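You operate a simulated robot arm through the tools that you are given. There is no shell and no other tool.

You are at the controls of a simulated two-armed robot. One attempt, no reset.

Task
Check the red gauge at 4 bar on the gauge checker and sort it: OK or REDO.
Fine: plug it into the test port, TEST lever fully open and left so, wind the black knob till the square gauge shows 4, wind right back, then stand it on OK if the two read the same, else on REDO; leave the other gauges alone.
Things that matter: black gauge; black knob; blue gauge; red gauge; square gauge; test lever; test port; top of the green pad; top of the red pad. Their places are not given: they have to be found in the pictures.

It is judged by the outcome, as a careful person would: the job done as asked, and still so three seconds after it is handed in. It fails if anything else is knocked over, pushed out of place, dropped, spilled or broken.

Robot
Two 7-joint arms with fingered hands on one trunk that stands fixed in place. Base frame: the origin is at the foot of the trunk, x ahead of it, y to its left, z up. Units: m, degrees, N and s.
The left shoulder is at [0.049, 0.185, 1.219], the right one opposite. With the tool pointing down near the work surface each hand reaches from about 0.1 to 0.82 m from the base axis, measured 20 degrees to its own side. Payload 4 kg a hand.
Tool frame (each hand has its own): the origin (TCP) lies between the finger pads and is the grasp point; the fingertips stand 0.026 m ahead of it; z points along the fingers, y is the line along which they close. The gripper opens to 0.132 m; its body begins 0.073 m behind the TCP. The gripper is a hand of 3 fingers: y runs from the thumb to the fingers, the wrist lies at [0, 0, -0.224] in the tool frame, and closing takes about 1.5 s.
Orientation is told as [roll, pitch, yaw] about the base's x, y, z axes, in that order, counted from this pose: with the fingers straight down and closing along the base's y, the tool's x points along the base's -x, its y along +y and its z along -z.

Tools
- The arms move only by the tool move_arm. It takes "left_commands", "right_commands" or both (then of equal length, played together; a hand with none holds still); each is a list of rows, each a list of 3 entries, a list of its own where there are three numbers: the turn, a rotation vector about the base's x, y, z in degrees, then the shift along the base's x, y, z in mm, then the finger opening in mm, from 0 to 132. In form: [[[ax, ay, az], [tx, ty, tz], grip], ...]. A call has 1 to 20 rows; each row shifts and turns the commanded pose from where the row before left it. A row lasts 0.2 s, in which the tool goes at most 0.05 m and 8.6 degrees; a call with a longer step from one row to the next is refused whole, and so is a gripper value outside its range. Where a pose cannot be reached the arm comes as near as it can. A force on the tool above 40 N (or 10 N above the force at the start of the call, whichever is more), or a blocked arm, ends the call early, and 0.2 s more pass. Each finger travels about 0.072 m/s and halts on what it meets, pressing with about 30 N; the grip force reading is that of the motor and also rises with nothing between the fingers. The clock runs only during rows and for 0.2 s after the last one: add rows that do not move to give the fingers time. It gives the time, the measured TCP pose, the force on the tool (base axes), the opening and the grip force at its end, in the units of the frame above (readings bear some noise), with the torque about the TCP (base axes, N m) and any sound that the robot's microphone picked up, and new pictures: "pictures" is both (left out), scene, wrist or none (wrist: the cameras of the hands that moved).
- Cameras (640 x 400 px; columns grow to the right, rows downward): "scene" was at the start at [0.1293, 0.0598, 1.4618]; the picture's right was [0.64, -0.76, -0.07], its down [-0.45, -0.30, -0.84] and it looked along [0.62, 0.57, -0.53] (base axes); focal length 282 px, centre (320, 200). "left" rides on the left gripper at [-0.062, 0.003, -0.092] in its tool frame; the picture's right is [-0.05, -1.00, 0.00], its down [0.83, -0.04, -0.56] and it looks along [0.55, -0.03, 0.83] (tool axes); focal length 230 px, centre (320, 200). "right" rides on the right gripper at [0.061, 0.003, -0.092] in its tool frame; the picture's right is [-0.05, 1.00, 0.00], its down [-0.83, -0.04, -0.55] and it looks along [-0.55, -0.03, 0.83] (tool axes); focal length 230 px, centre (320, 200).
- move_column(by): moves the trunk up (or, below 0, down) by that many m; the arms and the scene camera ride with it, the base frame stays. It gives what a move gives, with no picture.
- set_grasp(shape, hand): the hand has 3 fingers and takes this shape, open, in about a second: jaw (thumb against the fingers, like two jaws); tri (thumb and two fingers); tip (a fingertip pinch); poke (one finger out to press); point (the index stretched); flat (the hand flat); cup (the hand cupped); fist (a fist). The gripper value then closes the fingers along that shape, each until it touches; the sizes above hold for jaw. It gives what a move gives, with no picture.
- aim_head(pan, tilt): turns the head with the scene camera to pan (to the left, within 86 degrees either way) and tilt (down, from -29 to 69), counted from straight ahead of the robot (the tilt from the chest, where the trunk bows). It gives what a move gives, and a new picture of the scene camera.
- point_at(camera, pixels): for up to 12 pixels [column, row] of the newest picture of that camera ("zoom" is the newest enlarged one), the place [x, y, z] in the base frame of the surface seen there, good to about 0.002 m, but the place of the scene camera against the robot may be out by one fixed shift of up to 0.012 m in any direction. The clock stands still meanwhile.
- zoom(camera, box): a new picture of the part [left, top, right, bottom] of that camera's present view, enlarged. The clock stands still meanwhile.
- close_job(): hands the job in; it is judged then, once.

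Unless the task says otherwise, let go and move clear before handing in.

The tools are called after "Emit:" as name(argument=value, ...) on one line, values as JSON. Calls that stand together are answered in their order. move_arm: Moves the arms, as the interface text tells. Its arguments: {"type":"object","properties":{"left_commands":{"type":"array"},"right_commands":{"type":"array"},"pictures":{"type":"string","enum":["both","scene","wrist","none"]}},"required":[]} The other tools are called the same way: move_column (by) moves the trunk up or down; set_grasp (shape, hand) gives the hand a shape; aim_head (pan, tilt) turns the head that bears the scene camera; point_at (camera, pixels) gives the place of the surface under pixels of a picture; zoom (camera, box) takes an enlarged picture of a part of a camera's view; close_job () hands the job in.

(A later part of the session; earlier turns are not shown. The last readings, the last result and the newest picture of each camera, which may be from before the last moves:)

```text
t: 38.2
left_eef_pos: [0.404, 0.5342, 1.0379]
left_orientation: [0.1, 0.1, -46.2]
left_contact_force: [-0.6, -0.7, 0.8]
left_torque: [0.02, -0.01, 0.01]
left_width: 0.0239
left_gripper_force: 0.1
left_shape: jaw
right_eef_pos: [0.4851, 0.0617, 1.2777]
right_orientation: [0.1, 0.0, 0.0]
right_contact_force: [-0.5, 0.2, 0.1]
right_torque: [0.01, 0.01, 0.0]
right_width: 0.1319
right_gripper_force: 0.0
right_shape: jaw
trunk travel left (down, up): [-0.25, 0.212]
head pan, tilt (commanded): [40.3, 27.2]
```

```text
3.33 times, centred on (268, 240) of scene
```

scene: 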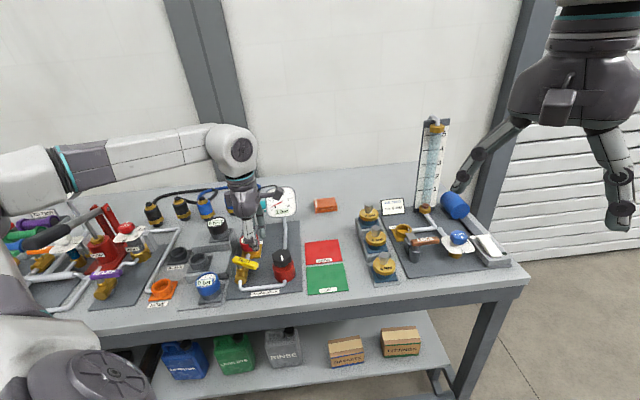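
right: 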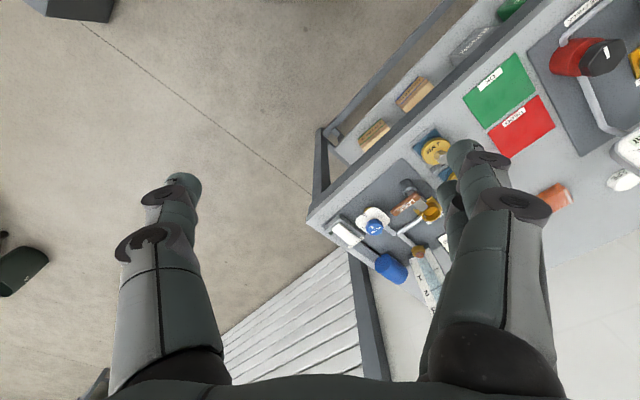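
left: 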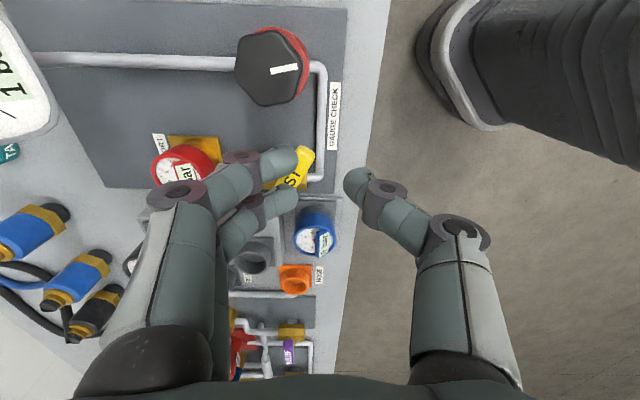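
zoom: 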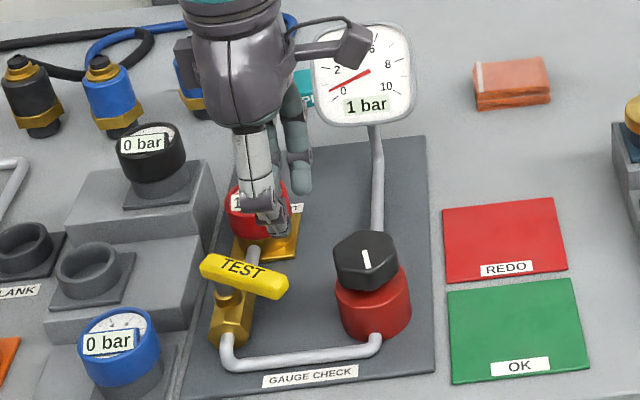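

The lever is now part-way clockwise and both gauges read 1 bar. Since yaw is limited near −87°, I'll come at the lever with the hand flipped (yaw ≈ +105), which leaves room to sweep clockwise to +45.

Emit:
move_arm(left_commands=[[[0, 0, 8.4], [-0.6, 2.3, 0], 30], [[0, 0, 8.4], [-0.6, 2.3, 0], 30], [[0, 0, 8.4], [-0.6, 2.3, 0], 30], [[0, 0, 8.4], [-0.6, 2.3, 0], 30], [[0, 0, 8.4], [-0.6, 2.3, 0], 30], [[0, 0, 8.4], [-0.6, 2.3, 0], 30], [[0, 0, 8.4], [-0.6, 2.3, 0], 30], [[0, 0, 8.4], [-0.6, 2.3, 0], 30], [[0, 0, 8.4], [-0.6, 2.3, 0], 30], [[0, 0, 8.4], [-0.6, 2.3, 0], 30], [[0, 0, 8.4], [-0.6, 2.3, 0], 30], [[0, 0, 8.4], [-0.6, 2.3, 0], 30], [[0, 0, 8.4], [-0.6, 2.3, 0], 30], [[0, 0, 8.4], [-0.6, 2.3, 0], 30], [[0, 0, 8.4], [-0.6, 2.3, 0], 30], [[0, 0, 8.4], [-0.6, 2.3, 0], 30], [[0, 0, 8.4], [-0.6, 2.3, 0], 30], [[0, 0, 8.4], [-0.6, 2.3, 0], 30], [[0, 0, 0], [0, 0, 0], 40], [[0, 0, 0], [0, 0, 0], 50]], pictures="both")

```text
t: 42.4
left_eef_pos: [0.3934, 0.5759, 1.0386]
left_orientation: [0.0, 0.0, 104.9]
left_contact_force: [-0.1, 0.7, 0.3]
left_torque: [0.02, -0.01, -0.01]
left_width: 0.0495
left_gripper_force: 0.1
left_shape: jaw
right_eef_pos: [0.4849, 0.0632, 1.2768]
right_orientation: [-0.1, -0.1, -0.1]
right_contact_force: [0.2, 0.6, 0.1]
right_torque: [0.01, 0.02, 0.03]
right_width: 0.1318
right_gripper_force: 0.1
right_shape: jaw
trunk travel left (down, up): [-0.25, 0.212]
head pan, tilt (commanded): [40.3, 27.2]
```

scene: 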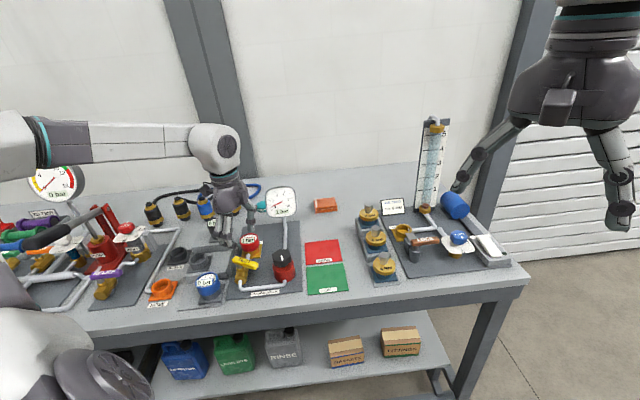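
left: 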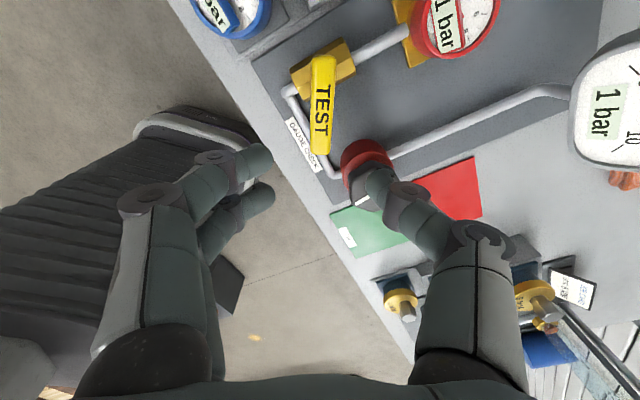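

The lever now lies at (322, 60–150) in the wrist view, aligned with the hand. I'll measure its ends and read the gauges.

Emit:
point_at(camera="left", pixels=[[324, 60], [321, 105], [319, 150], [311, 105], [332, 105], [340, 70]])

Emit:
zoom(camera="scene", box=[260, 180, 310, 220])

Emit:
zoom(camera="scene", box=[220, 225, 310, 295])

```text
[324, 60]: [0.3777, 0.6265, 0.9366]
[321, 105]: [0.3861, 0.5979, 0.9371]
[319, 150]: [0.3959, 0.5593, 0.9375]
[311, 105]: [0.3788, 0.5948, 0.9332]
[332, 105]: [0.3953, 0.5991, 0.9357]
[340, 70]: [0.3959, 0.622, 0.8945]
```

```text
10.00 times, centred on (285, 200) of scene
```

zoom: 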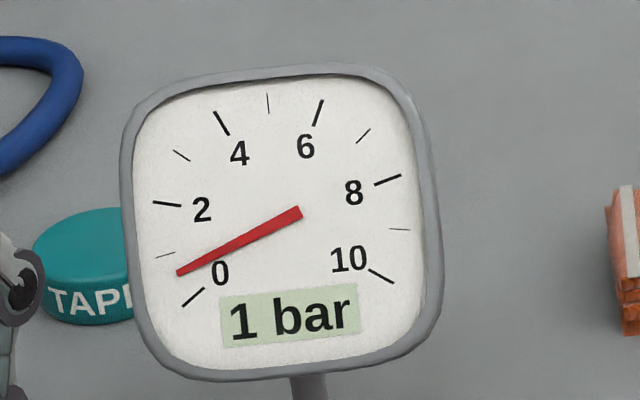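

```text
5.71 times, centred on (265, 260) of scene
```

zoom: 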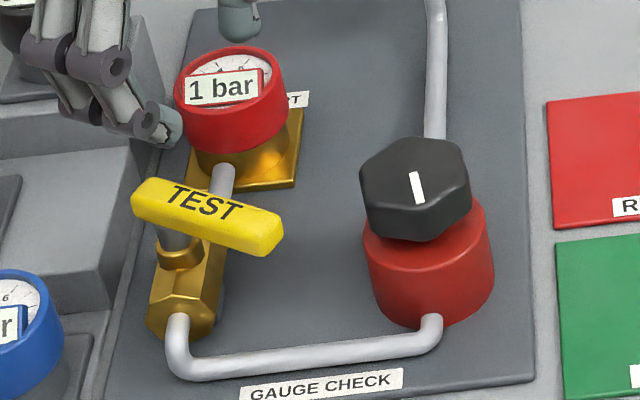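

The lever points at −75° in base (30° clockwise so far), needle at ~0.6 bar. The hand is lined up with it, so I'll descend and straddle it at z≈0.943.

Emit:
move_arm(left_commands=[[[0, 0, 0], [0, 0, -20], 50], [[0, 0, 0], [0, 0, -20], 50], [[0, 0, 0], [0, 0, -20], 50], [[0, 0, 0], [0, 0, -15], 50], [[0, 0, 0], [0, 0, -12], 50], [[0, 0, 0], [0, 0, -8], 50], [[0, 0, 0], [0, 0, 0], 40], [[0, 0, 0], [0, 0, 0], 30], [[0, 0, 0], [0, 0, 0], 24], [[0, 0, 0], [0, 0, 0], 24]], pictures="both")

Emit:
zoom(camera="left", box=[220, 110, 420, 270])

```text
t: 44.6
left_eef_pos: [0.3946, 0.5742, 0.9462]
left_orientation: [0.1, 0.1, 104.9]
left_contact_force: [-0.7, -0.7, 0.5]
left_torque: [0.02, 0.03, -0.01]
left_width: 0.0245
left_gripper_force: 0.0
left_shape: jaw
right_eef_pos: [0.4841, 0.0618, 1.2778]
right_orientation: [0.0, 0.0, 0.0]
right_contact_force: [0.1, -0.5, -0.2]
right_torque: [-0.03, 0.0, -0.03]
right_width: 0.1317
right_gripper_force: 0.1
right_shape: jaw
trunk travel left (down, up): [-0.25, 0.212]
head pan, tilt (commanded): [40.3, 27.2]
```

scene: 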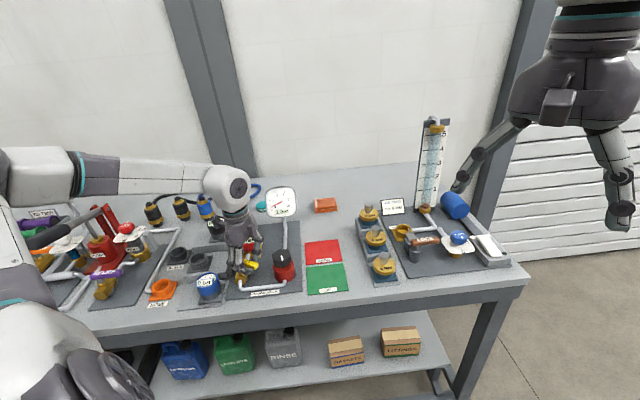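
left: 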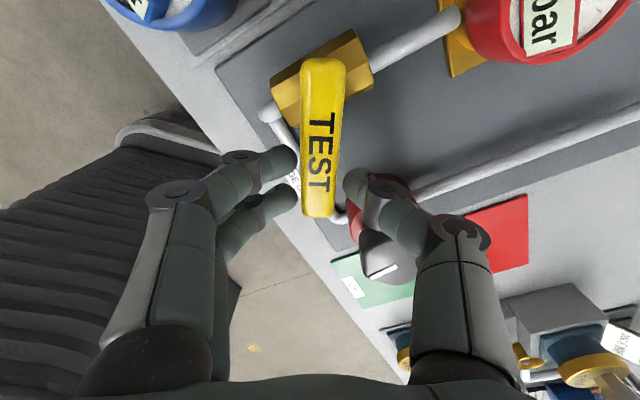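

```text
2.50 times, centred on (320, 190) of left
```

zoom: 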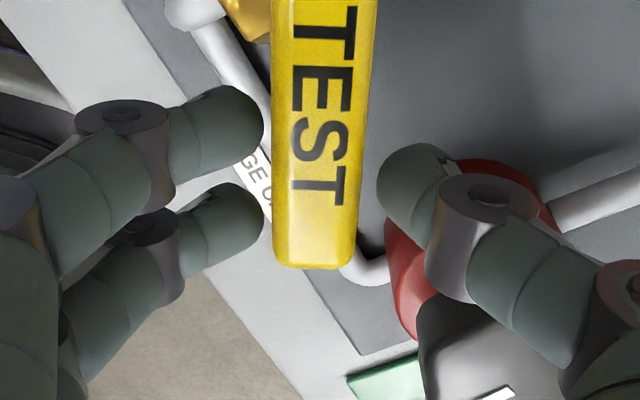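

The straddle is good. I'll sweep clockwise along the arc by 45° and check the lever and force.

Emit:
move_arm(left_commands=[[[0, 0, -7.5], [-5.58, -1.11, 0], 24], [[0, 0, -7.5], [-5.68, -0.37, 0], 24], [[0, 0, -7.5], [-5.68, 0.37, 0], 24], [[0, 0, -7.5], [-5.58, 1.11, 0], 24], [[0, 0, -7.5], [-5.39, 1.83, 0], 24], [[0, 0, -7.5], [-5.1, 2.52, 0], 24], [[0, 0, 0], [0, 0, 0], 24]], pictures="both")

```text
t: 46.2
left_eef_pos: [0.3592, 0.5779, 0.9457]
left_orientation: [0.0, 0.0, 59.8]
left_contact_force: [-0.2, 0.5, 0.9]
left_torque: [0.0, 0.01, -0.01]
left_width: 0.0245
left_gripper_force: 0.1
left_shape: jaw
right_eef_pos: [0.4844, 0.0627, 1.2766]
right_orientation: [0.0, 0.0, 0.0]
right_contact_force: [-0.4, -0.1, 0.1]
right_torque: [-0.03, -0.01, 0.03]
right_width: 0.1319
right_gripper_force: 0.1
right_shape: jaw
trunk travel left (down, up): [-0.25, 0.212]
head pan, tilt (commanded): [40.3, 27.2]
```

scene: 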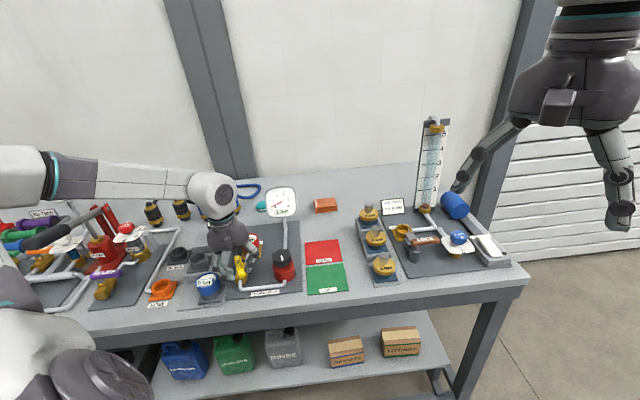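
left: 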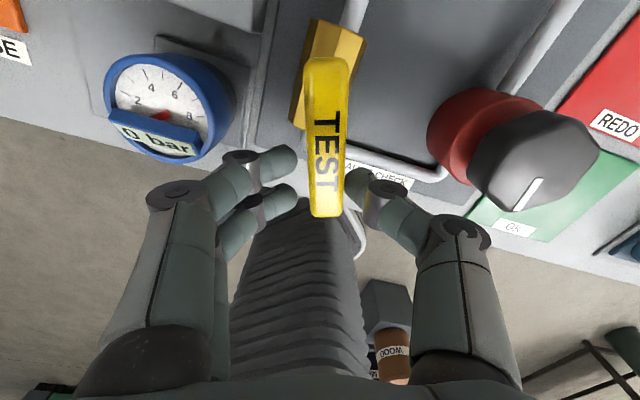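

The lever follows easily, and the blue gauge is still clear of the fingers. I'll continue to the stop, past 90°.

Emit:
move_arm(left_commands=[[[0, 0, -7.5], [-4.73, 3.16, 0], 24], [[0, 0, -7.5], [-4.28, 3.75, 0], 24], [[0, 0, -3.75], [-1.95, 2.08, 0], 24], [[0, 0, -3.75], [-1.8, 2.2, 0], 24], [[0, 0, 0], [0, 0, 0], 24]], pictures="both")

Emit:
zoom(camera="left", box=[220, 20, 460, 220])

```text
t: 47.4
left_eef_pos: [0.3492, 0.59, 0.9464]
left_orientation: [0.0, 0.0, 37.2]
left_contact_force: [2.4, -1.5, 0.2]
left_torque: [-0.05, -0.01, -0.01]
left_width: 0.0249
left_gripper_force: 0.0
left_shape: jaw
right_eef_pos: [0.4871, 0.0621, 1.2755]
right_orientation: [0.0, 0.0, 0.0]
right_contact_force: [-0.5, -0.2, -0.1]
right_torque: [0.0, 0.0, 0.03]
right_width: 0.1317
right_gripper_force: 0.0
right_shape: jaw
trunk travel left (down, up): [-0.25, 0.212]
head pan, tilt (commanded): [40.3, 27.2]
```

scene: 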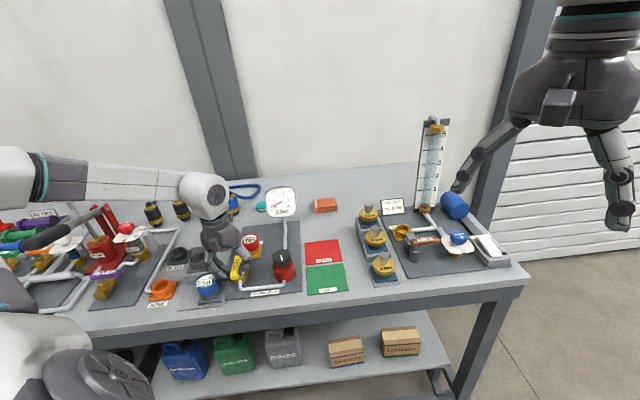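
left: 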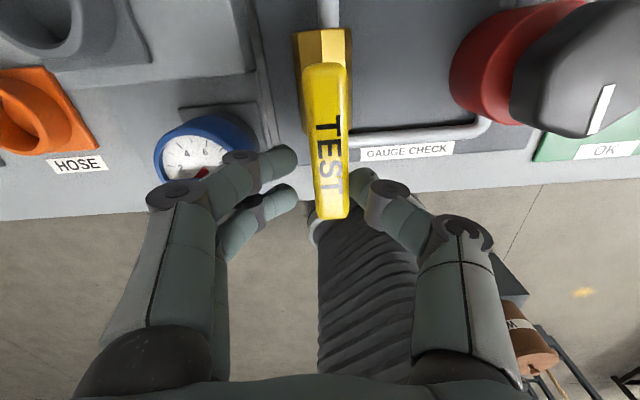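

```text
2.00 times, centred on (340, 120) of left
```

zoom: 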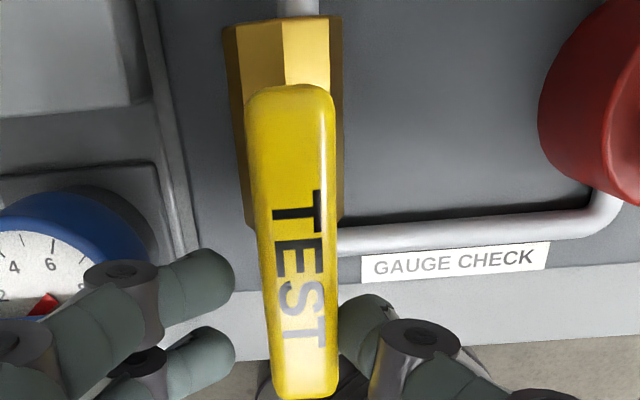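

The lever looks nearly parallel with the valve body; force is only ~2.8 N. I'll measure its direction and push a bit further to make sure it's at the stop.

Emit:
point_at(camera="left", pixels=[[323, 70], [325, 110], [330, 160], [332, 210]])

Emit:
move_arm(left_commands=[[[0, 0, -2], [-1.5, 1.9, 0], 24], [[0, 0, -2], [-1.5, 1.9, 0], 24], [[0, 0, 0], [0, 0, 0], 24]], pictures="wrist")

Emit:
point_at(camera="left", pixels=[[323, 70], [325, 110], [330, 160], [332, 210]])

```text
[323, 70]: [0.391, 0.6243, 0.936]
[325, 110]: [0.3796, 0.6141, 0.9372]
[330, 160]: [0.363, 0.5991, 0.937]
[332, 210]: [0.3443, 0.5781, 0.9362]
```

```text
t: 48.2
left_eef_pos: [0.3468, 0.5949, 0.9457]
left_orientation: [0.0, -0.1, 33.2]
left_contact_force: [6.8, -2.0, 2.8]
left_torque: [-0.11, -0.15, 0.08]
left_width: 0.0271
left_gripper_force: 0.0
left_shape: jaw
right_eef_pos: [0.4857, 0.0599, 1.2759]
right_orientation: [0.0, 0.2, 0.0]
right_contact_force: [-0.8, -0.5, 0.9]
right_torque: [-0.01, 0.0, 0.01]
right_width: 0.1321
right_gripper_force: 0.1
right_shape: jaw
trunk travel left (down, up): [-0.25, 0.212]
head pan, tilt (commanded): [40.3, 27.2]
```

left: 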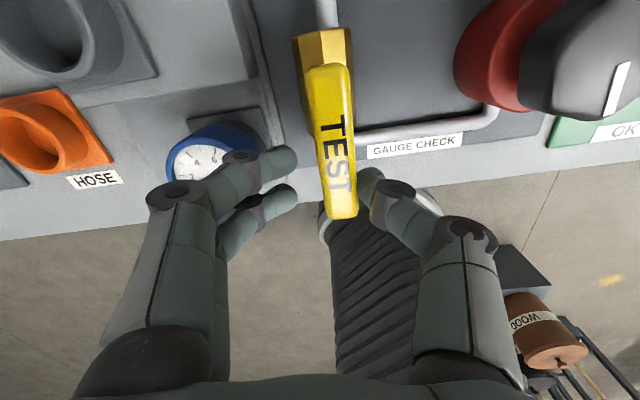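

```text
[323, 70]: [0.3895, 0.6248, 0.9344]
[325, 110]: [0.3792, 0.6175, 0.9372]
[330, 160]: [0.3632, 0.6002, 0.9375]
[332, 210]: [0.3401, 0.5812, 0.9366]
```

The lever's direction is −135° (exactly 90° from closed), and pushing further only raises the force — it is fully open against its stop. I'll back off slightly, then rise straight up.

Emit:
move_arm(left_commands=[[[0, 0, 3], [2, -2.4, 0], 26], [[0, 0, 3], [1.5, -1.8, 0], 30], [[0, 0, 0], [0, 0, 0], 30], [[0, 0, 0], [0, 0, 10], 30], [[0, 0, 0], [0, 0, 15], 30], [[0, 0, 0], [0, 0, 25], 30], [[0, 0, 0], [0, 0, 30], 30], [[0, 0, 0], [0, 0, 30], 30], [[0, 0, 0], [0, 0, 0], 60]], pictures="both")

Emit:
zoom(camera="scene", box=[190, 180, 320, 300])

```text
t: 50.2
left_eef_pos: [0.3471, 0.59, 1.0566]
left_orientation: [0.0, 0.0, 39.5]
left_contact_force: [0.1, -0.3, 0.2]
left_torque: [-0.01, 0.0, 0.0]
left_width: 0.0594
left_gripper_force: 0.1
left_shape: jaw
right_eef_pos: [0.4857, 0.0638, 1.2777]
right_orientation: [0.0, 0.0, 0.0]
right_contact_force: [0.3, 0.2, -0.3]
right_torque: [0.04, 0.0, 0.0]
right_width: 0.1319
right_gripper_force: 0.1
right_shape: jaw
trunk travel left (down, up): [-0.25, 0.212]
head pan, tilt (commanded): [40.3, 27.2]
```

scene: 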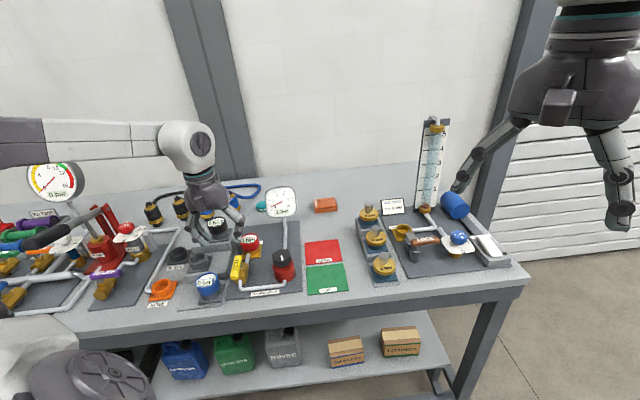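
left: 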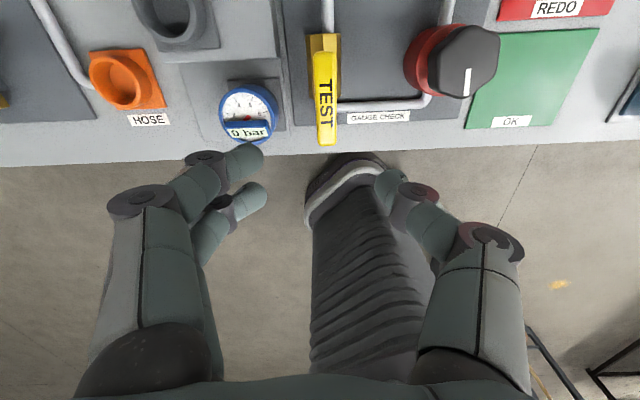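

```text
3.33 times, centred on (255, 240) of scene
```

zoom: 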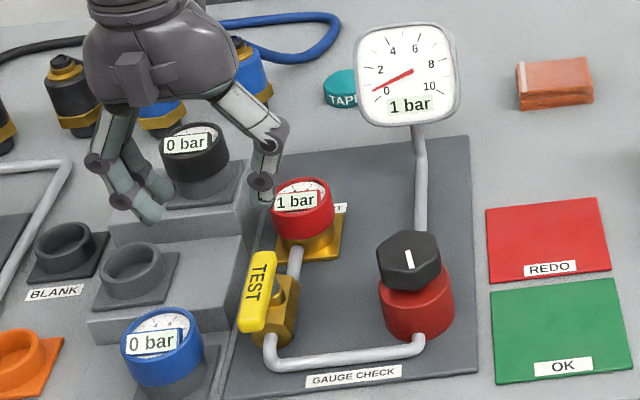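

The TEST lever now points to the front along the pipe, fully open, and both gauges read 1 bar. Next the knob: I'll measure its mark and corners from here.

Emit:
zoom(camera="left", box=[390, 10, 510, 110])

Emit:
point_at(camera="zoom", pixels=[[415, 240], [405, 335], [360, 75], [575, 115], [585, 200], [490, 350], [300, 340], [230, 200], [420, 180], [180, 260], [270, 110]])

```text
4.00 times, centred on (450, 60) of left
```

zoom: 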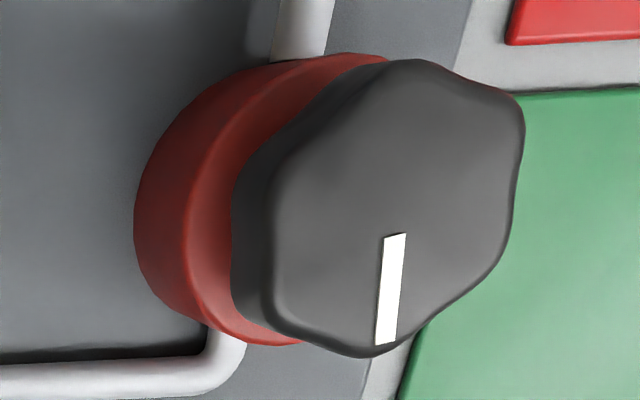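

```text
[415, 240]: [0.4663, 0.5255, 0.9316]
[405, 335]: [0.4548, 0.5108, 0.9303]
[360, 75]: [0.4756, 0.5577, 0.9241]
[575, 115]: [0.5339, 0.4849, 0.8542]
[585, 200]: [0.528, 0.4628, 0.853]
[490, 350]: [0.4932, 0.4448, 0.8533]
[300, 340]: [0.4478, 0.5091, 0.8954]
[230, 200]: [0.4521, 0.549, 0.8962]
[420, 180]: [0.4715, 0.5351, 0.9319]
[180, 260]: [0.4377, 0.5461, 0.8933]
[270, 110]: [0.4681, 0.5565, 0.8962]
```

Emit:
point_at(camera="zoom", pixels=[[395, 240], [386, 338], [415, 72], [512, 105], [502, 235], [385, 348], [278, 300], [282, 170], [400, 210]])

```text
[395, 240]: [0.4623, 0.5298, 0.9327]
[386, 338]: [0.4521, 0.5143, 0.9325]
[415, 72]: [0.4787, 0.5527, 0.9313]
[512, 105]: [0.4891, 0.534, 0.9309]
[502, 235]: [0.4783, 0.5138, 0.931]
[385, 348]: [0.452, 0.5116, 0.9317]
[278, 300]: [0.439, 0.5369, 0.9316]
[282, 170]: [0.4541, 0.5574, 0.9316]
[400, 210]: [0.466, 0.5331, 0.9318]
```

The knob mark has turned +11° (CCW) giving ~0.6 bar, so CCW raises pressure at roughly 18°/bar. I'll move over the knob centre (0.465, 0.534) at yaw −4, across its flats.

Emit:
move_arm(left_commands=[[[0, 0, -5.44], [14.7, -7, 0], 70], [[0, 0, -5.44], [14.7, -7, 0], 80], [[0, 0, -5.44], [14.7, -7, 0], 90], [[0, 0, -5.44], [14.7, -7, 0], 90], [[0, 0, -5.44], [14.7, -7, 0], 90], [[0, 0, -5.44], [14.7, -7, 0], 90], [[0, 0, -5.44], [14.7, -7, 0], 90], [[0, 0, -5.44], [14.7, -7, 0], 90], [[0, 0, 0], [0, 0, 0], 90], [[0, 0, 0], [0, 0, 0], 90]], pictures="both")

```text
t: 52.4
left_eef_pos: [0.4636, 0.5329, 1.0563]
left_orientation: [-0.1, 0.0, -4.3]
left_contact_force: [1.0, 0.3, 0.3]
left_torque: [0.0, 0.02, 0.04]
left_width: 0.0894
left_gripper_force: 0.0
left_shape: jaw
right_eef_pos: [0.485, 0.0623, 1.2776]
right_orientation: [0.0, -0.1, 0.0]
right_contact_force: [0.6, 0.4, 0.6]
right_torque: [0.0, -0.04, 0.01]
right_width: 0.1317
right_gripper_force: 0.1
right_shape: jaw
trunk travel left (down, up): [-0.25, 0.212]
head pan, tilt (commanded): [40.3, 27.2]
```

scene: 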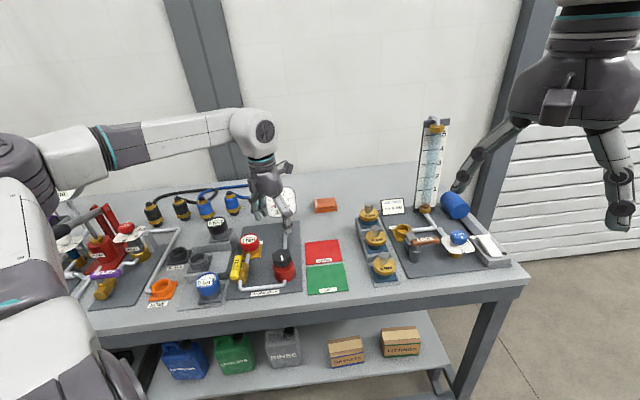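
left: 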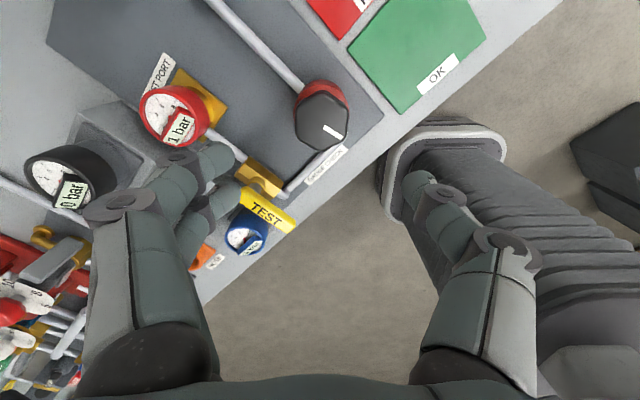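

The knob is centred under the left hand at (322,122). The square gauge will be hidden from the head camera by this hand, so I'll bring the right hand round as a viewing camera for it.

Emit:
move_arm(right_commands=[[[0, 0, 7.5], [6.5, 13.8, -2.8], 132], [[0, 0, 7.5], [6.5, 13.8, -2.8], 132], [[0, 0, 7.5], [6.5, 13.8, -2.8], 132], [[0, 0, 7.5], [6.5, 13.8, -2.8], 132], [[0, 0, 7.5], [6.5, 13.8, -2.8], 132], [[0, 0, 7.5], [6.5, 13.8, -2.8], 132], [[0, 0, 7.5], [6.5, 13.8, -2.8], 132], [[0, 0, 7.5], [6.5, 13.8, -2.8], 132], [[0, 0, 7.5], [6.5, 13.8, -2.8], 132], [[0, 0, 7.5], [6.5, 13.8, -2.8], 132], [[0, 0, 0], [0, 0, 0], 132]], pictures="both")

```text
t: 54.8
left_eef_pos: [0.4626, 0.5339, 1.0548]
left_orientation: [0.0, 0.0, -4.1]
left_contact_force: [-0.5, 0.6, 0.4]
left_torque: [0.01, -0.01, -0.01]
left_width: 0.0893
left_gripper_force: 0.1
left_shape: jaw
right_eef_pos: [0.5666, 0.1558, 1.2712]
right_orientation: [0.7, 0.0, 74.3]
right_contact_force: [-1.3, 1.0, 0.9]
right_torque: [0.03, -0.02, 0.02]
right_width: 0.1318
right_gripper_force: 0.1
right_shape: jaw
right hand out of reach, approached as far as the arm can: row 10
trunk travel left (down, up): [-0.25, 0.212]
head pan, tilt (commanded): [40.3, 27.2]
```

scene: 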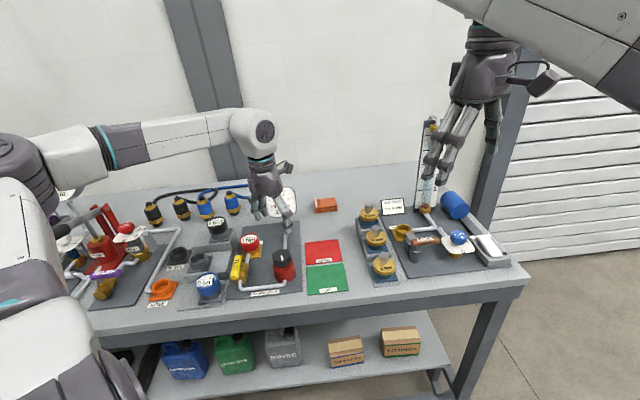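
right: 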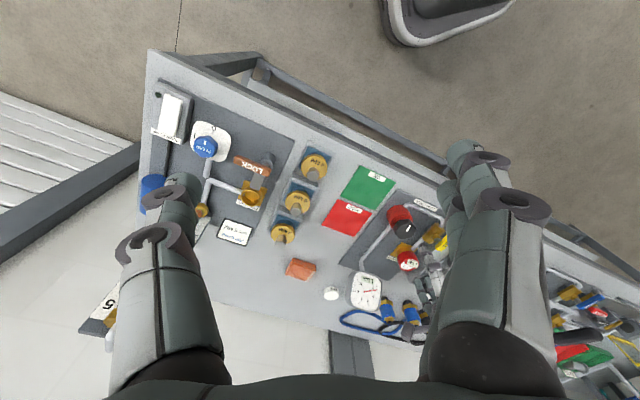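

The right wrist camera sees the square gauge (366,292), red gauge (407,260) and knob (402,222) all at once. I'll zoom to check legibility.

Emit:
zoom(camera="right", box=[340, 260, 400, 320])

Emit:
zoom(camera="right", box=[330, 180, 470, 320])

```text
6.67 times, centred on (370, 290) of right
```

zoom: 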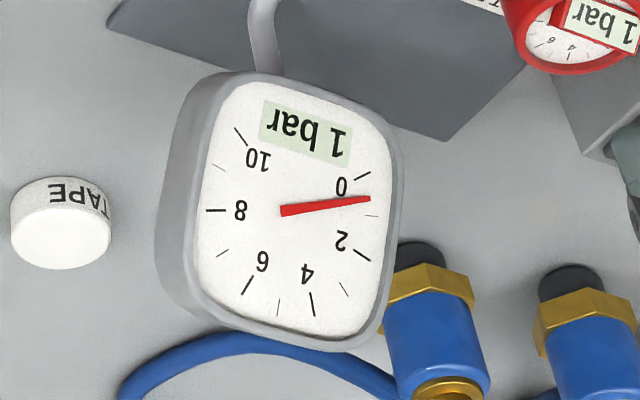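

```text
2.86 times, centred on (400, 250) of right
```

zoom: 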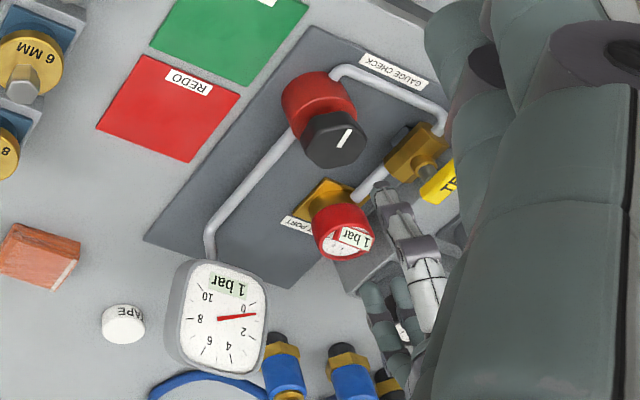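

Both gauges are legible from the right hand camera (needle ≈0.6). Now I'll lower the left hand onto the knob, open at 90 mm, to z≈0.937.

Emit:
move_arm(left_commands=[[[0, 0, 0], [1.5, 0.3, -20], 90], [[0, 0, 0], [0, 0, -20], 90], [[0, 0, 0], [0, 0, -20], 90], [[0, 0, 0], [0, 0, -20], 90], [[0, 0, 0], [0, 0, -20], 90], [[0, 0, 0], [0, 0, -12], 90], [[0, 0, 0], [0, 0, -6], 90], [[0, 0, 0], [0, 0, 0], 90], [[0, 0, 0], [0, 0, 0], 90]], pictures="both")

Emit:
zoom(camera="right", box=[330, 180, 470, 320])

```text
t: 56.8
left_eef_pos: [0.467, 0.5355, 0.9384]
left_orientation: [-0.1, -0.1, -4.2]
left_contact_force: [0.4, -0.1, 0.4]
left_torque: [0.03, -0.05, 0.0]
left_width: 0.0896
left_gripper_force: 0.1
left_shape: jaw
right_eef_pos: [0.568, 0.1559, 1.277]
right_orientation: [0.2, -0.3, 74.3]
right_contact_force: [-0.9, 0.0, 0.4]
right_torque: [-0.01, 0.02, -0.03]
right_width: 0.132
right_gripper_force: 0.1
right_shape: jaw
trunk travel left (down, up): [-0.25, 0.212]
head pan, tilt (commanded): [40.3, 27.2]
```

scene: 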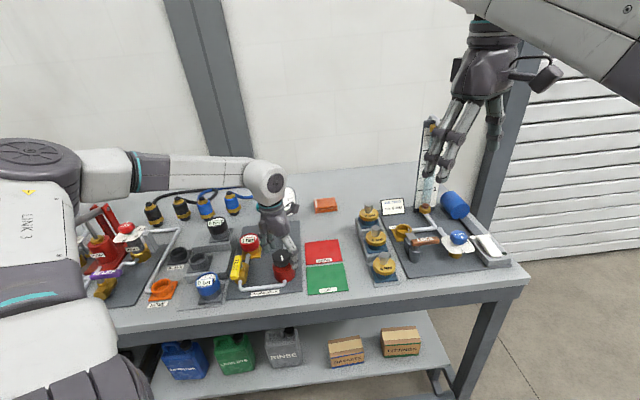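
left: 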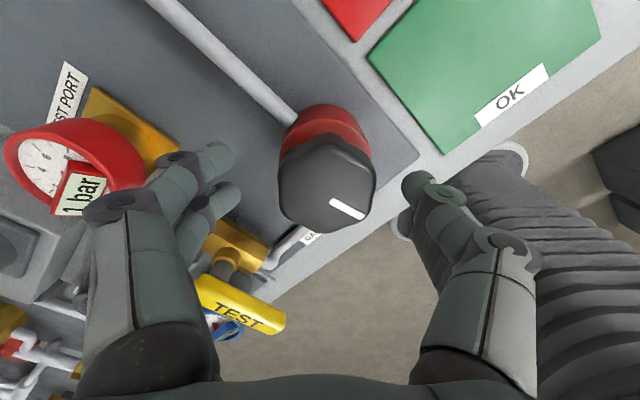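

```text
2.86 times, centred on (400, 250) of right
```

zoom: 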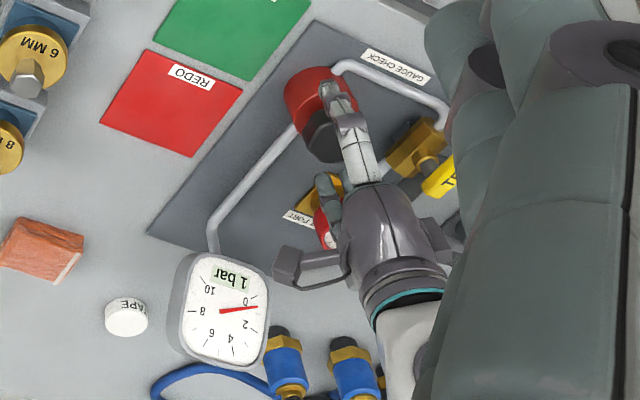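

The fingers straddle the knob, and the left wrist view also shows the red gauge's display (80,185). I'll fine-centre and close on the knob.

Emit:
move_arm(left_commands=[[[0, 0, 0], [-1.3, -1, -1], 80], [[0, 0, 0], [0, 0, 0], 65], [[0, 0, 0], [0, 0, 0], 50], [[0, 0, 0], [0, 0, 0], 38], [[0, 0, 0], [0, 0, 0], 32], [[0, 0, 0], [0, 0, 0], 30], [[0, 0, 0], [0, 0, 0], 30]], pictures="both")

Emit:
zoom(camera="right", box=[340, 260, 400, 320])

```text
t: 58.4
left_eef_pos: [0.4645, 0.5348, 0.9371]
left_orientation: [0.0, 0.0, -4.0]
left_contact_force: [-0.9, -3.0, -2.0]
left_torque: [-0.09, -0.01, 0.03]
left_width: 0.0416
left_gripper_force: 30.2
left_shape: jaw
right_eef_pos: [0.5675, 0.1549, 1.2763]
right_orientation: [0.2, -0.4, 74.2]
right_contact_force: [0.2, -0.1, 0.1]
right_torque: [-0.02, 0.02, 0.04]
right_width: 0.1319
right_gripper_force: 0.1
right_shape: jaw
trunk travel left (down, up): [-0.25, 0.212]
head pan, tilt (commanded): [40.3, 27.2]
```

scene: 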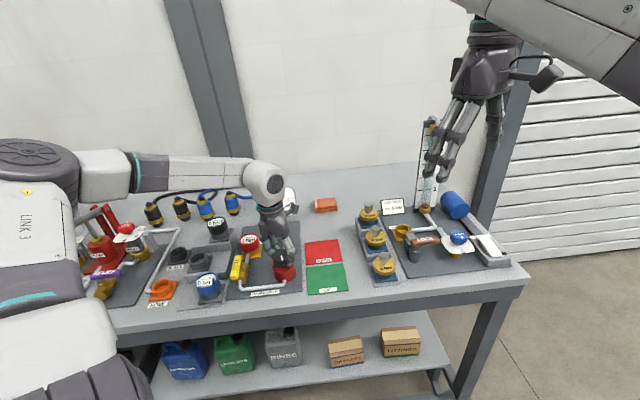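
left: 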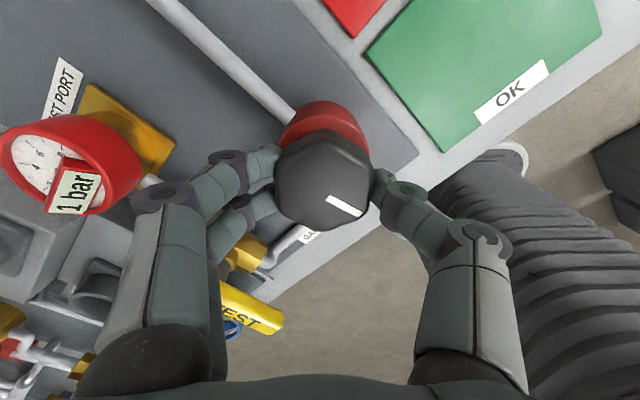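

```text
6.67 times, centred on (370, 290) of right
```

zoom: 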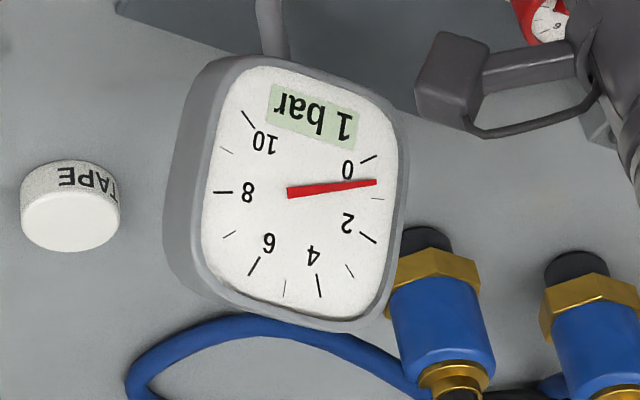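

The knob is gripped (30 N). I'll turn CCW by 10° as a test and read the gauge.

Emit:
move_arm(left_commands=[[[0, 0, 4], [0, 0, 0], 30], [[0, 0, 6], [0, 0, 0], 30], [[0, 0, 0], [0, 0, 0], 30], [[0, 0, 0], [0, 0, 0], 30]], pictures="wrist")

Emit:
zoom(camera="right", box=[340, 260, 400, 320])

```text
t: 59.4
left_eef_pos: [0.465, 0.5332, 0.9363]
left_orientation: [0.0, 0.1, 5.9]
left_contact_force: [-4.9, -2.5, -1.5]
left_torque: [-0.07, 0.1, -0.01]
left_width: 0.0416
left_gripper_force: 29.8
left_shape: jaw
right_eef_pos: [0.5675, 0.1552, 1.2765]
right_orientation: [0.1, -0.3, 74.2]
right_contact_force: [-0.6, -0.8, -0.3]
right_torque: [-0.04, 0.0, 0.02]
right_width: 0.1318
right_gripper_force: 0.1
right_shape: jaw
trunk travel left (down, up): [-0.25, 0.212]
head pan, tilt (commanded): [40.3, 27.2]
```

left: 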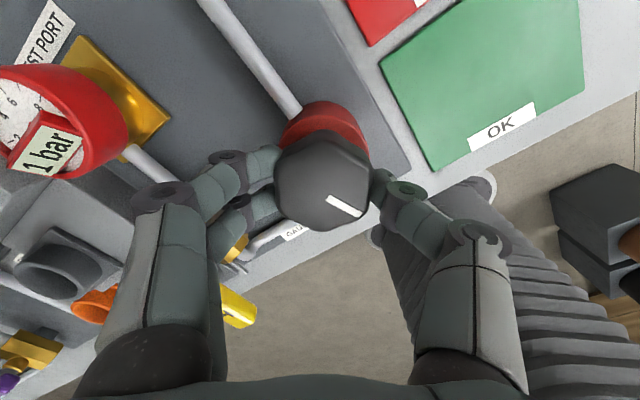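

```text
6.67 times, centred on (370, 290) of right
```

zoom: 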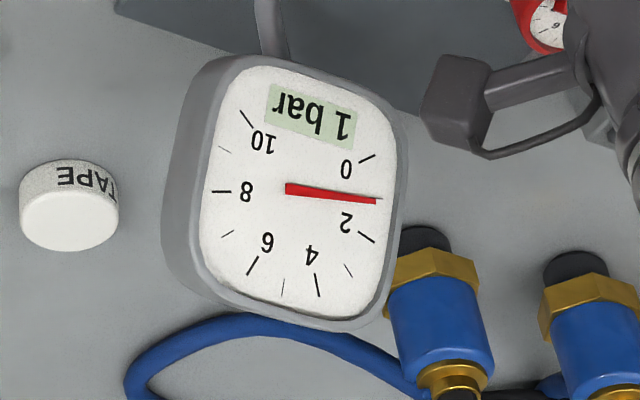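

CCW raises it: the needle is now ≈1.05 (about 20° per bar). I'll turn another 54° and look again.

Emit:
move_arm(left_commands=[[[0, 0, 6], [0, 0, 0], 30], [[0, 0, 6], [0, 0, 0], 30], [[0, 0, 6], [0, 0, 0], 30], [[0, 0, 6], [0, 0, 0], 30], [[0, 0, 6], [0, 0, 0], 30], [[0, 0, 6], [0, 0, 0], 30], [[0, 0, 6], [0, 0, 0], 30], [[0, 0, 6], [0, 0, 0], 30], [[0, 0, 6], [0, 0, 0], 30], [[0, 0, 0], [0, 0, 0], 30], [[0, 0, 0], [0, 0, 0], 30]], pictures="both")

Emit:
zoom(camera="right", box=[340, 260, 400, 320])

Emit:
zoom(camera="right", box=[330, 180, 470, 320])

```text
t: 61.8
left_eef_pos: [0.4651, 0.5323, 0.9375]
left_orientation: [0.0, 0.0, 59.9]
left_contact_force: [-12.0, -7.9, -0.7]
left_torque: [-0.09, 0.25, 0.0]
left_width: 0.0414
left_gripper_force: 30.0
left_shape: jaw
right_eef_pos: [0.5663, 0.1529, 1.2769]
right_orientation: [0.0, -0.5, 74.2]
right_contact_force: [-1.2, 1.2, 0.6]
right_torque: [-0.04, -0.01, -0.02]
right_width: 0.1323
right_gripper_force: 0.0
right_shape: jaw
trunk travel left (down, up): [-0.25, 0.212]
head pan, tilt (commanded): [40.3, 27.2]
```

scene: 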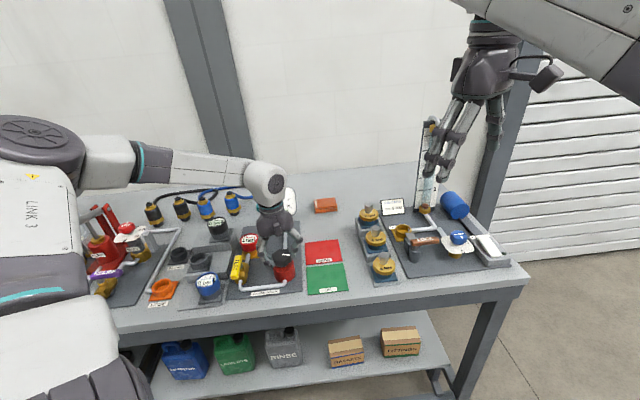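
left: 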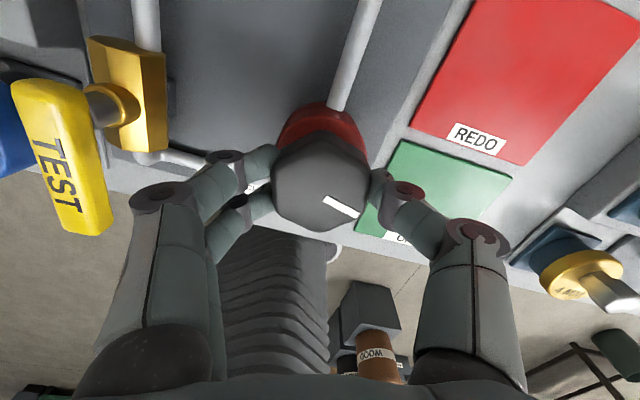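

```text
6.67 times, centred on (370, 290) of right
```

zoom: 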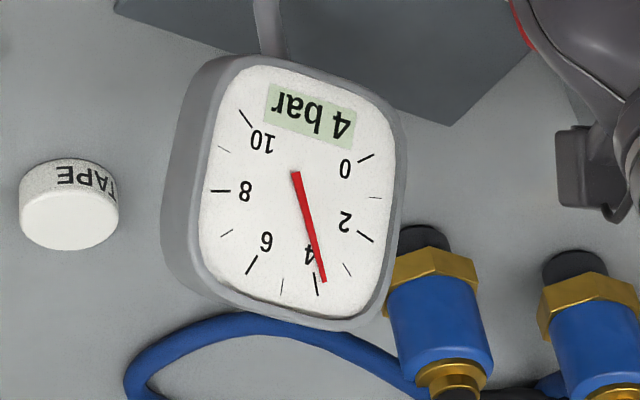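

```text
2.86 times, centred on (400, 250) of right
```

zoom: 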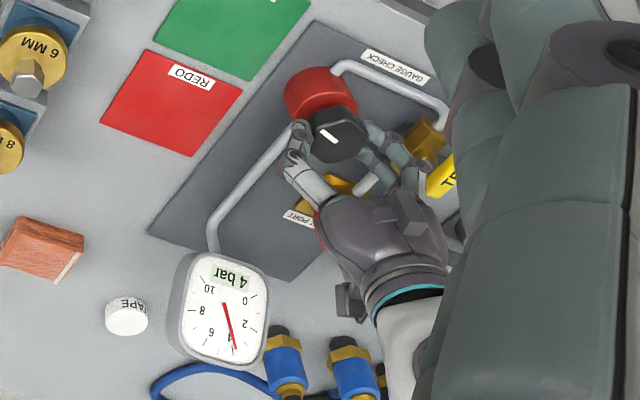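

The square gauge displays 4 bar with the needle just short (≈3.8). I'll turn 4° more and relax the sideways load slightly.

Emit:
move_arm(left_commands=[[[0, 0, 2], [-0.8, -0.5, 0], 30], [[0, 0, 2], [0, 0, 0], 30], [[0, 0, 0], [0, 0, 0], 30], [[0, 0, 0], [0, 0, 0], 30]], pictures="both")

Emit:
zoom(camera="right", box=[340, 260, 400, 320])

Emit:
zoom(camera="scene", box=[215, 210, 315, 290])

```text
t: 62.8
left_eef_pos: [0.4644, 0.533, 0.9371]
left_orientation: [0.1, 0.0, 63.8]
left_contact_force: [-8.4, -5.4, -3.5]
left_torque: [-0.06, 0.18, 0.04]
left_width: 0.041
left_gripper_force: 29.7
left_shape: jaw
right_eef_pos: [0.5677, 0.1543, 1.2761]
right_orientation: [0.1, -0.5, 74.3]
right_contact_force: [0.4, 0.7, 0.3]
right_torque: [0.0, -0.01, 0.02]
right_width: 0.1317
right_gripper_force: 0.2
right_shape: jaw
trunk travel left (down, up): [-0.25, 0.212]
head pan, tilt (commanded): [40.3, 27.2]
```

scene: 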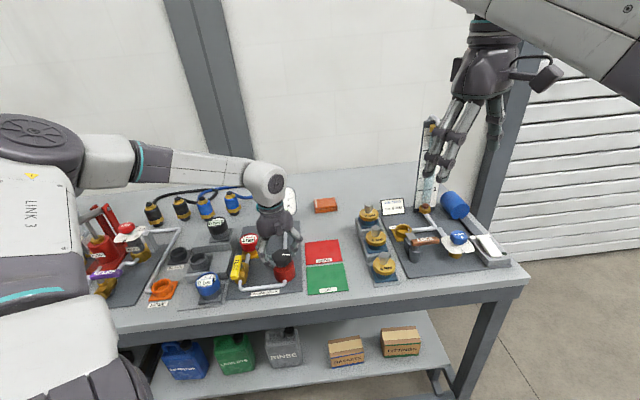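
left: 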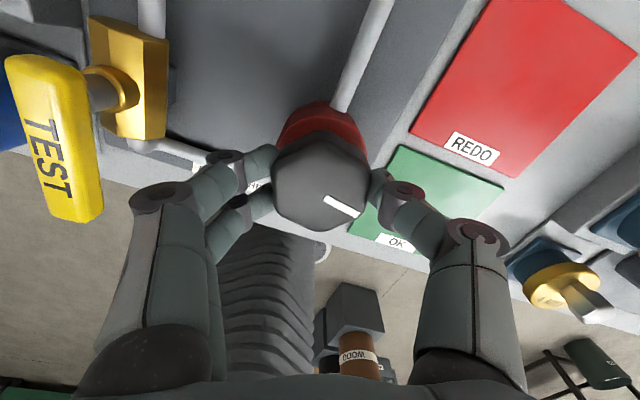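

```text
6.67 times, centred on (370, 290) of right
```

zoom: 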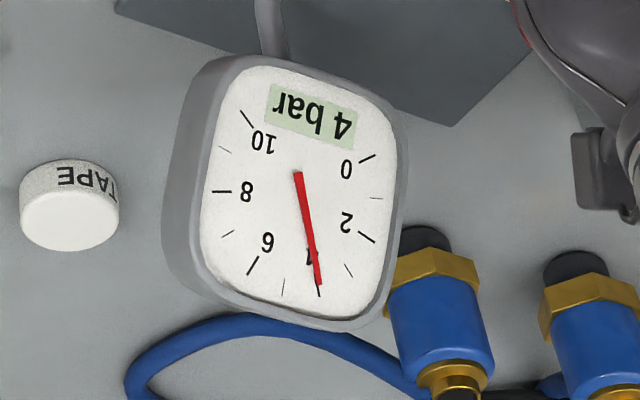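

```text
5.00 times, centred on (265, 250) of scene
```

zoom: 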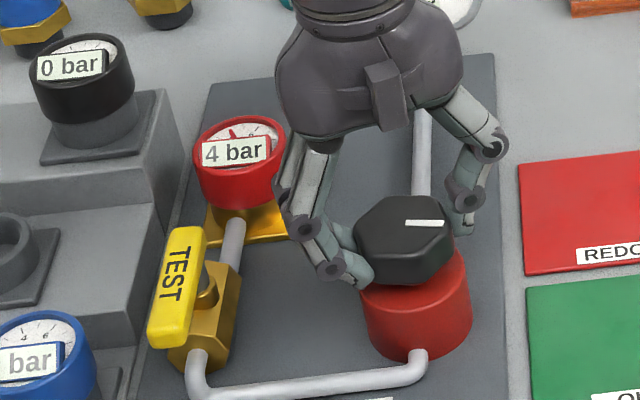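

The square gauge needle sits on 4, and the red gauge displays "4 bar". I'll zoom closely on the red gauge's display and needle to be sure.

Emit:
zoom(camera="scene", box=[236, 228, 268, 252])

Emit:
zoom(camera="right", box=[385, 240, 435, 280])

Emit:
zoom(camera="right", box=[350, 265, 385, 310])

```text
16.00 times, centred on (252, 240) of scene
```

zoom: 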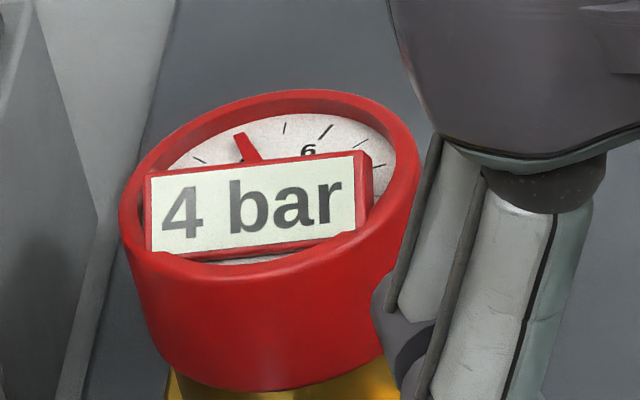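

```text
10.00 times, centred on (410, 260) of right
```

zoom: 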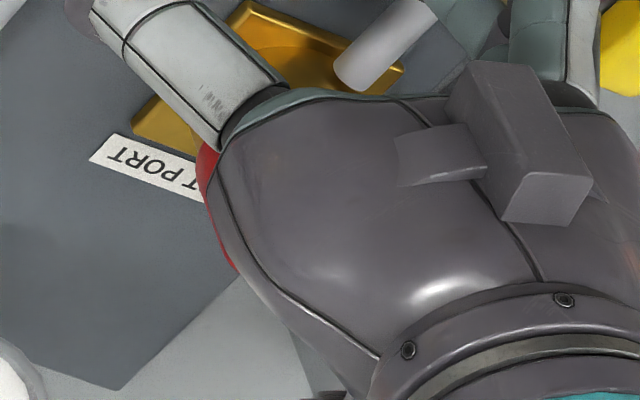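

```text
8.89 times, centred on (368, 288) of right
```

zoom: 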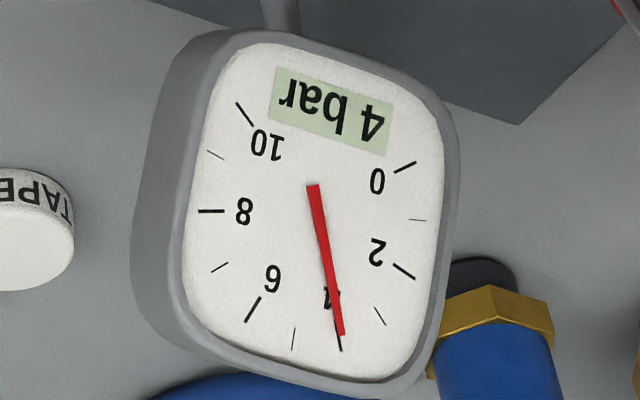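

Both needles sit on 4 and both displays read 4 bar. I'll hold for a second to confirm that the readings are steady.

Emit:
move_arm(left_commands=[[[0, 0, 0], [0, 0, 0], 30], [[0, 0, 0], [0, 0, 0], 30], [[0, 0, 0], [0, 0, 0], 30], [[0, 0, 0], [0, 0, 0], 30], [[0, 0, 0], [0, 0, 0], 30]], pictures="scene")

Emit:
zoom(camera="scene", box=[236, 228, 268, 252])

Emit:
zoom(camera="right", box=[350, 265, 385, 310])

```text
t: 64.0
left_eef_pos: [0.4649, 0.5328, 0.9368]
left_orientation: [-0.1, 0.0, 63.9]
left_contact_force: [-5.8, -5.6, -2.3]
left_torque: [-0.07, 0.19, -0.01]
left_width: 0.0414
left_gripper_force: 30.0
left_shape: jaw
right_eef_pos: [0.5678, 0.1549, 1.276]
right_orientation: [0.0, -0.4, 74.2]
right_contact_force: [1.0, 0.1, 1.2]
right_torque: [0.02, -0.03, -0.02]
right_width: 0.1316
right_gripper_force: 0.1
right_shape: jaw
trunk travel left (down, up): [-0.25, 0.212]
head pan, tilt (commanded): [40.3, 27.2]
```

scene: 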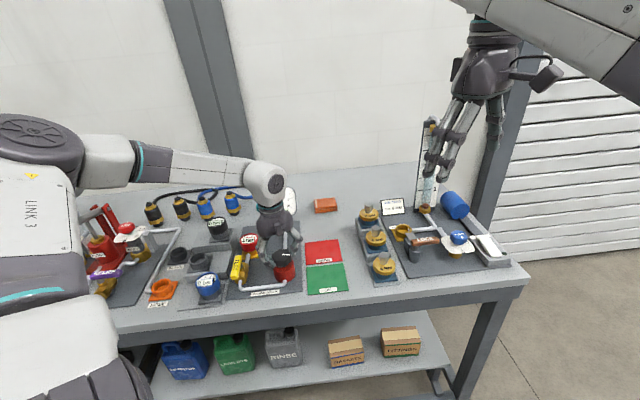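

```text
16.00 times, centred on (252, 240) of scene
```

zoom: 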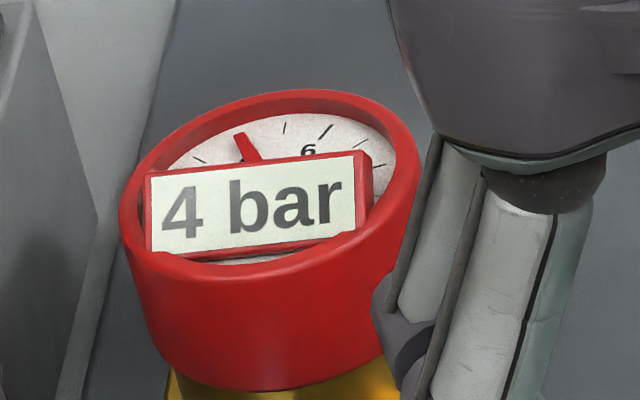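

```text
8.89 times, centred on (368, 288) of right
```

zoom: 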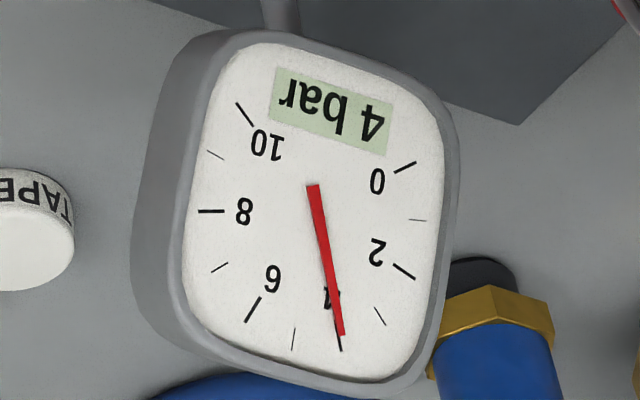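

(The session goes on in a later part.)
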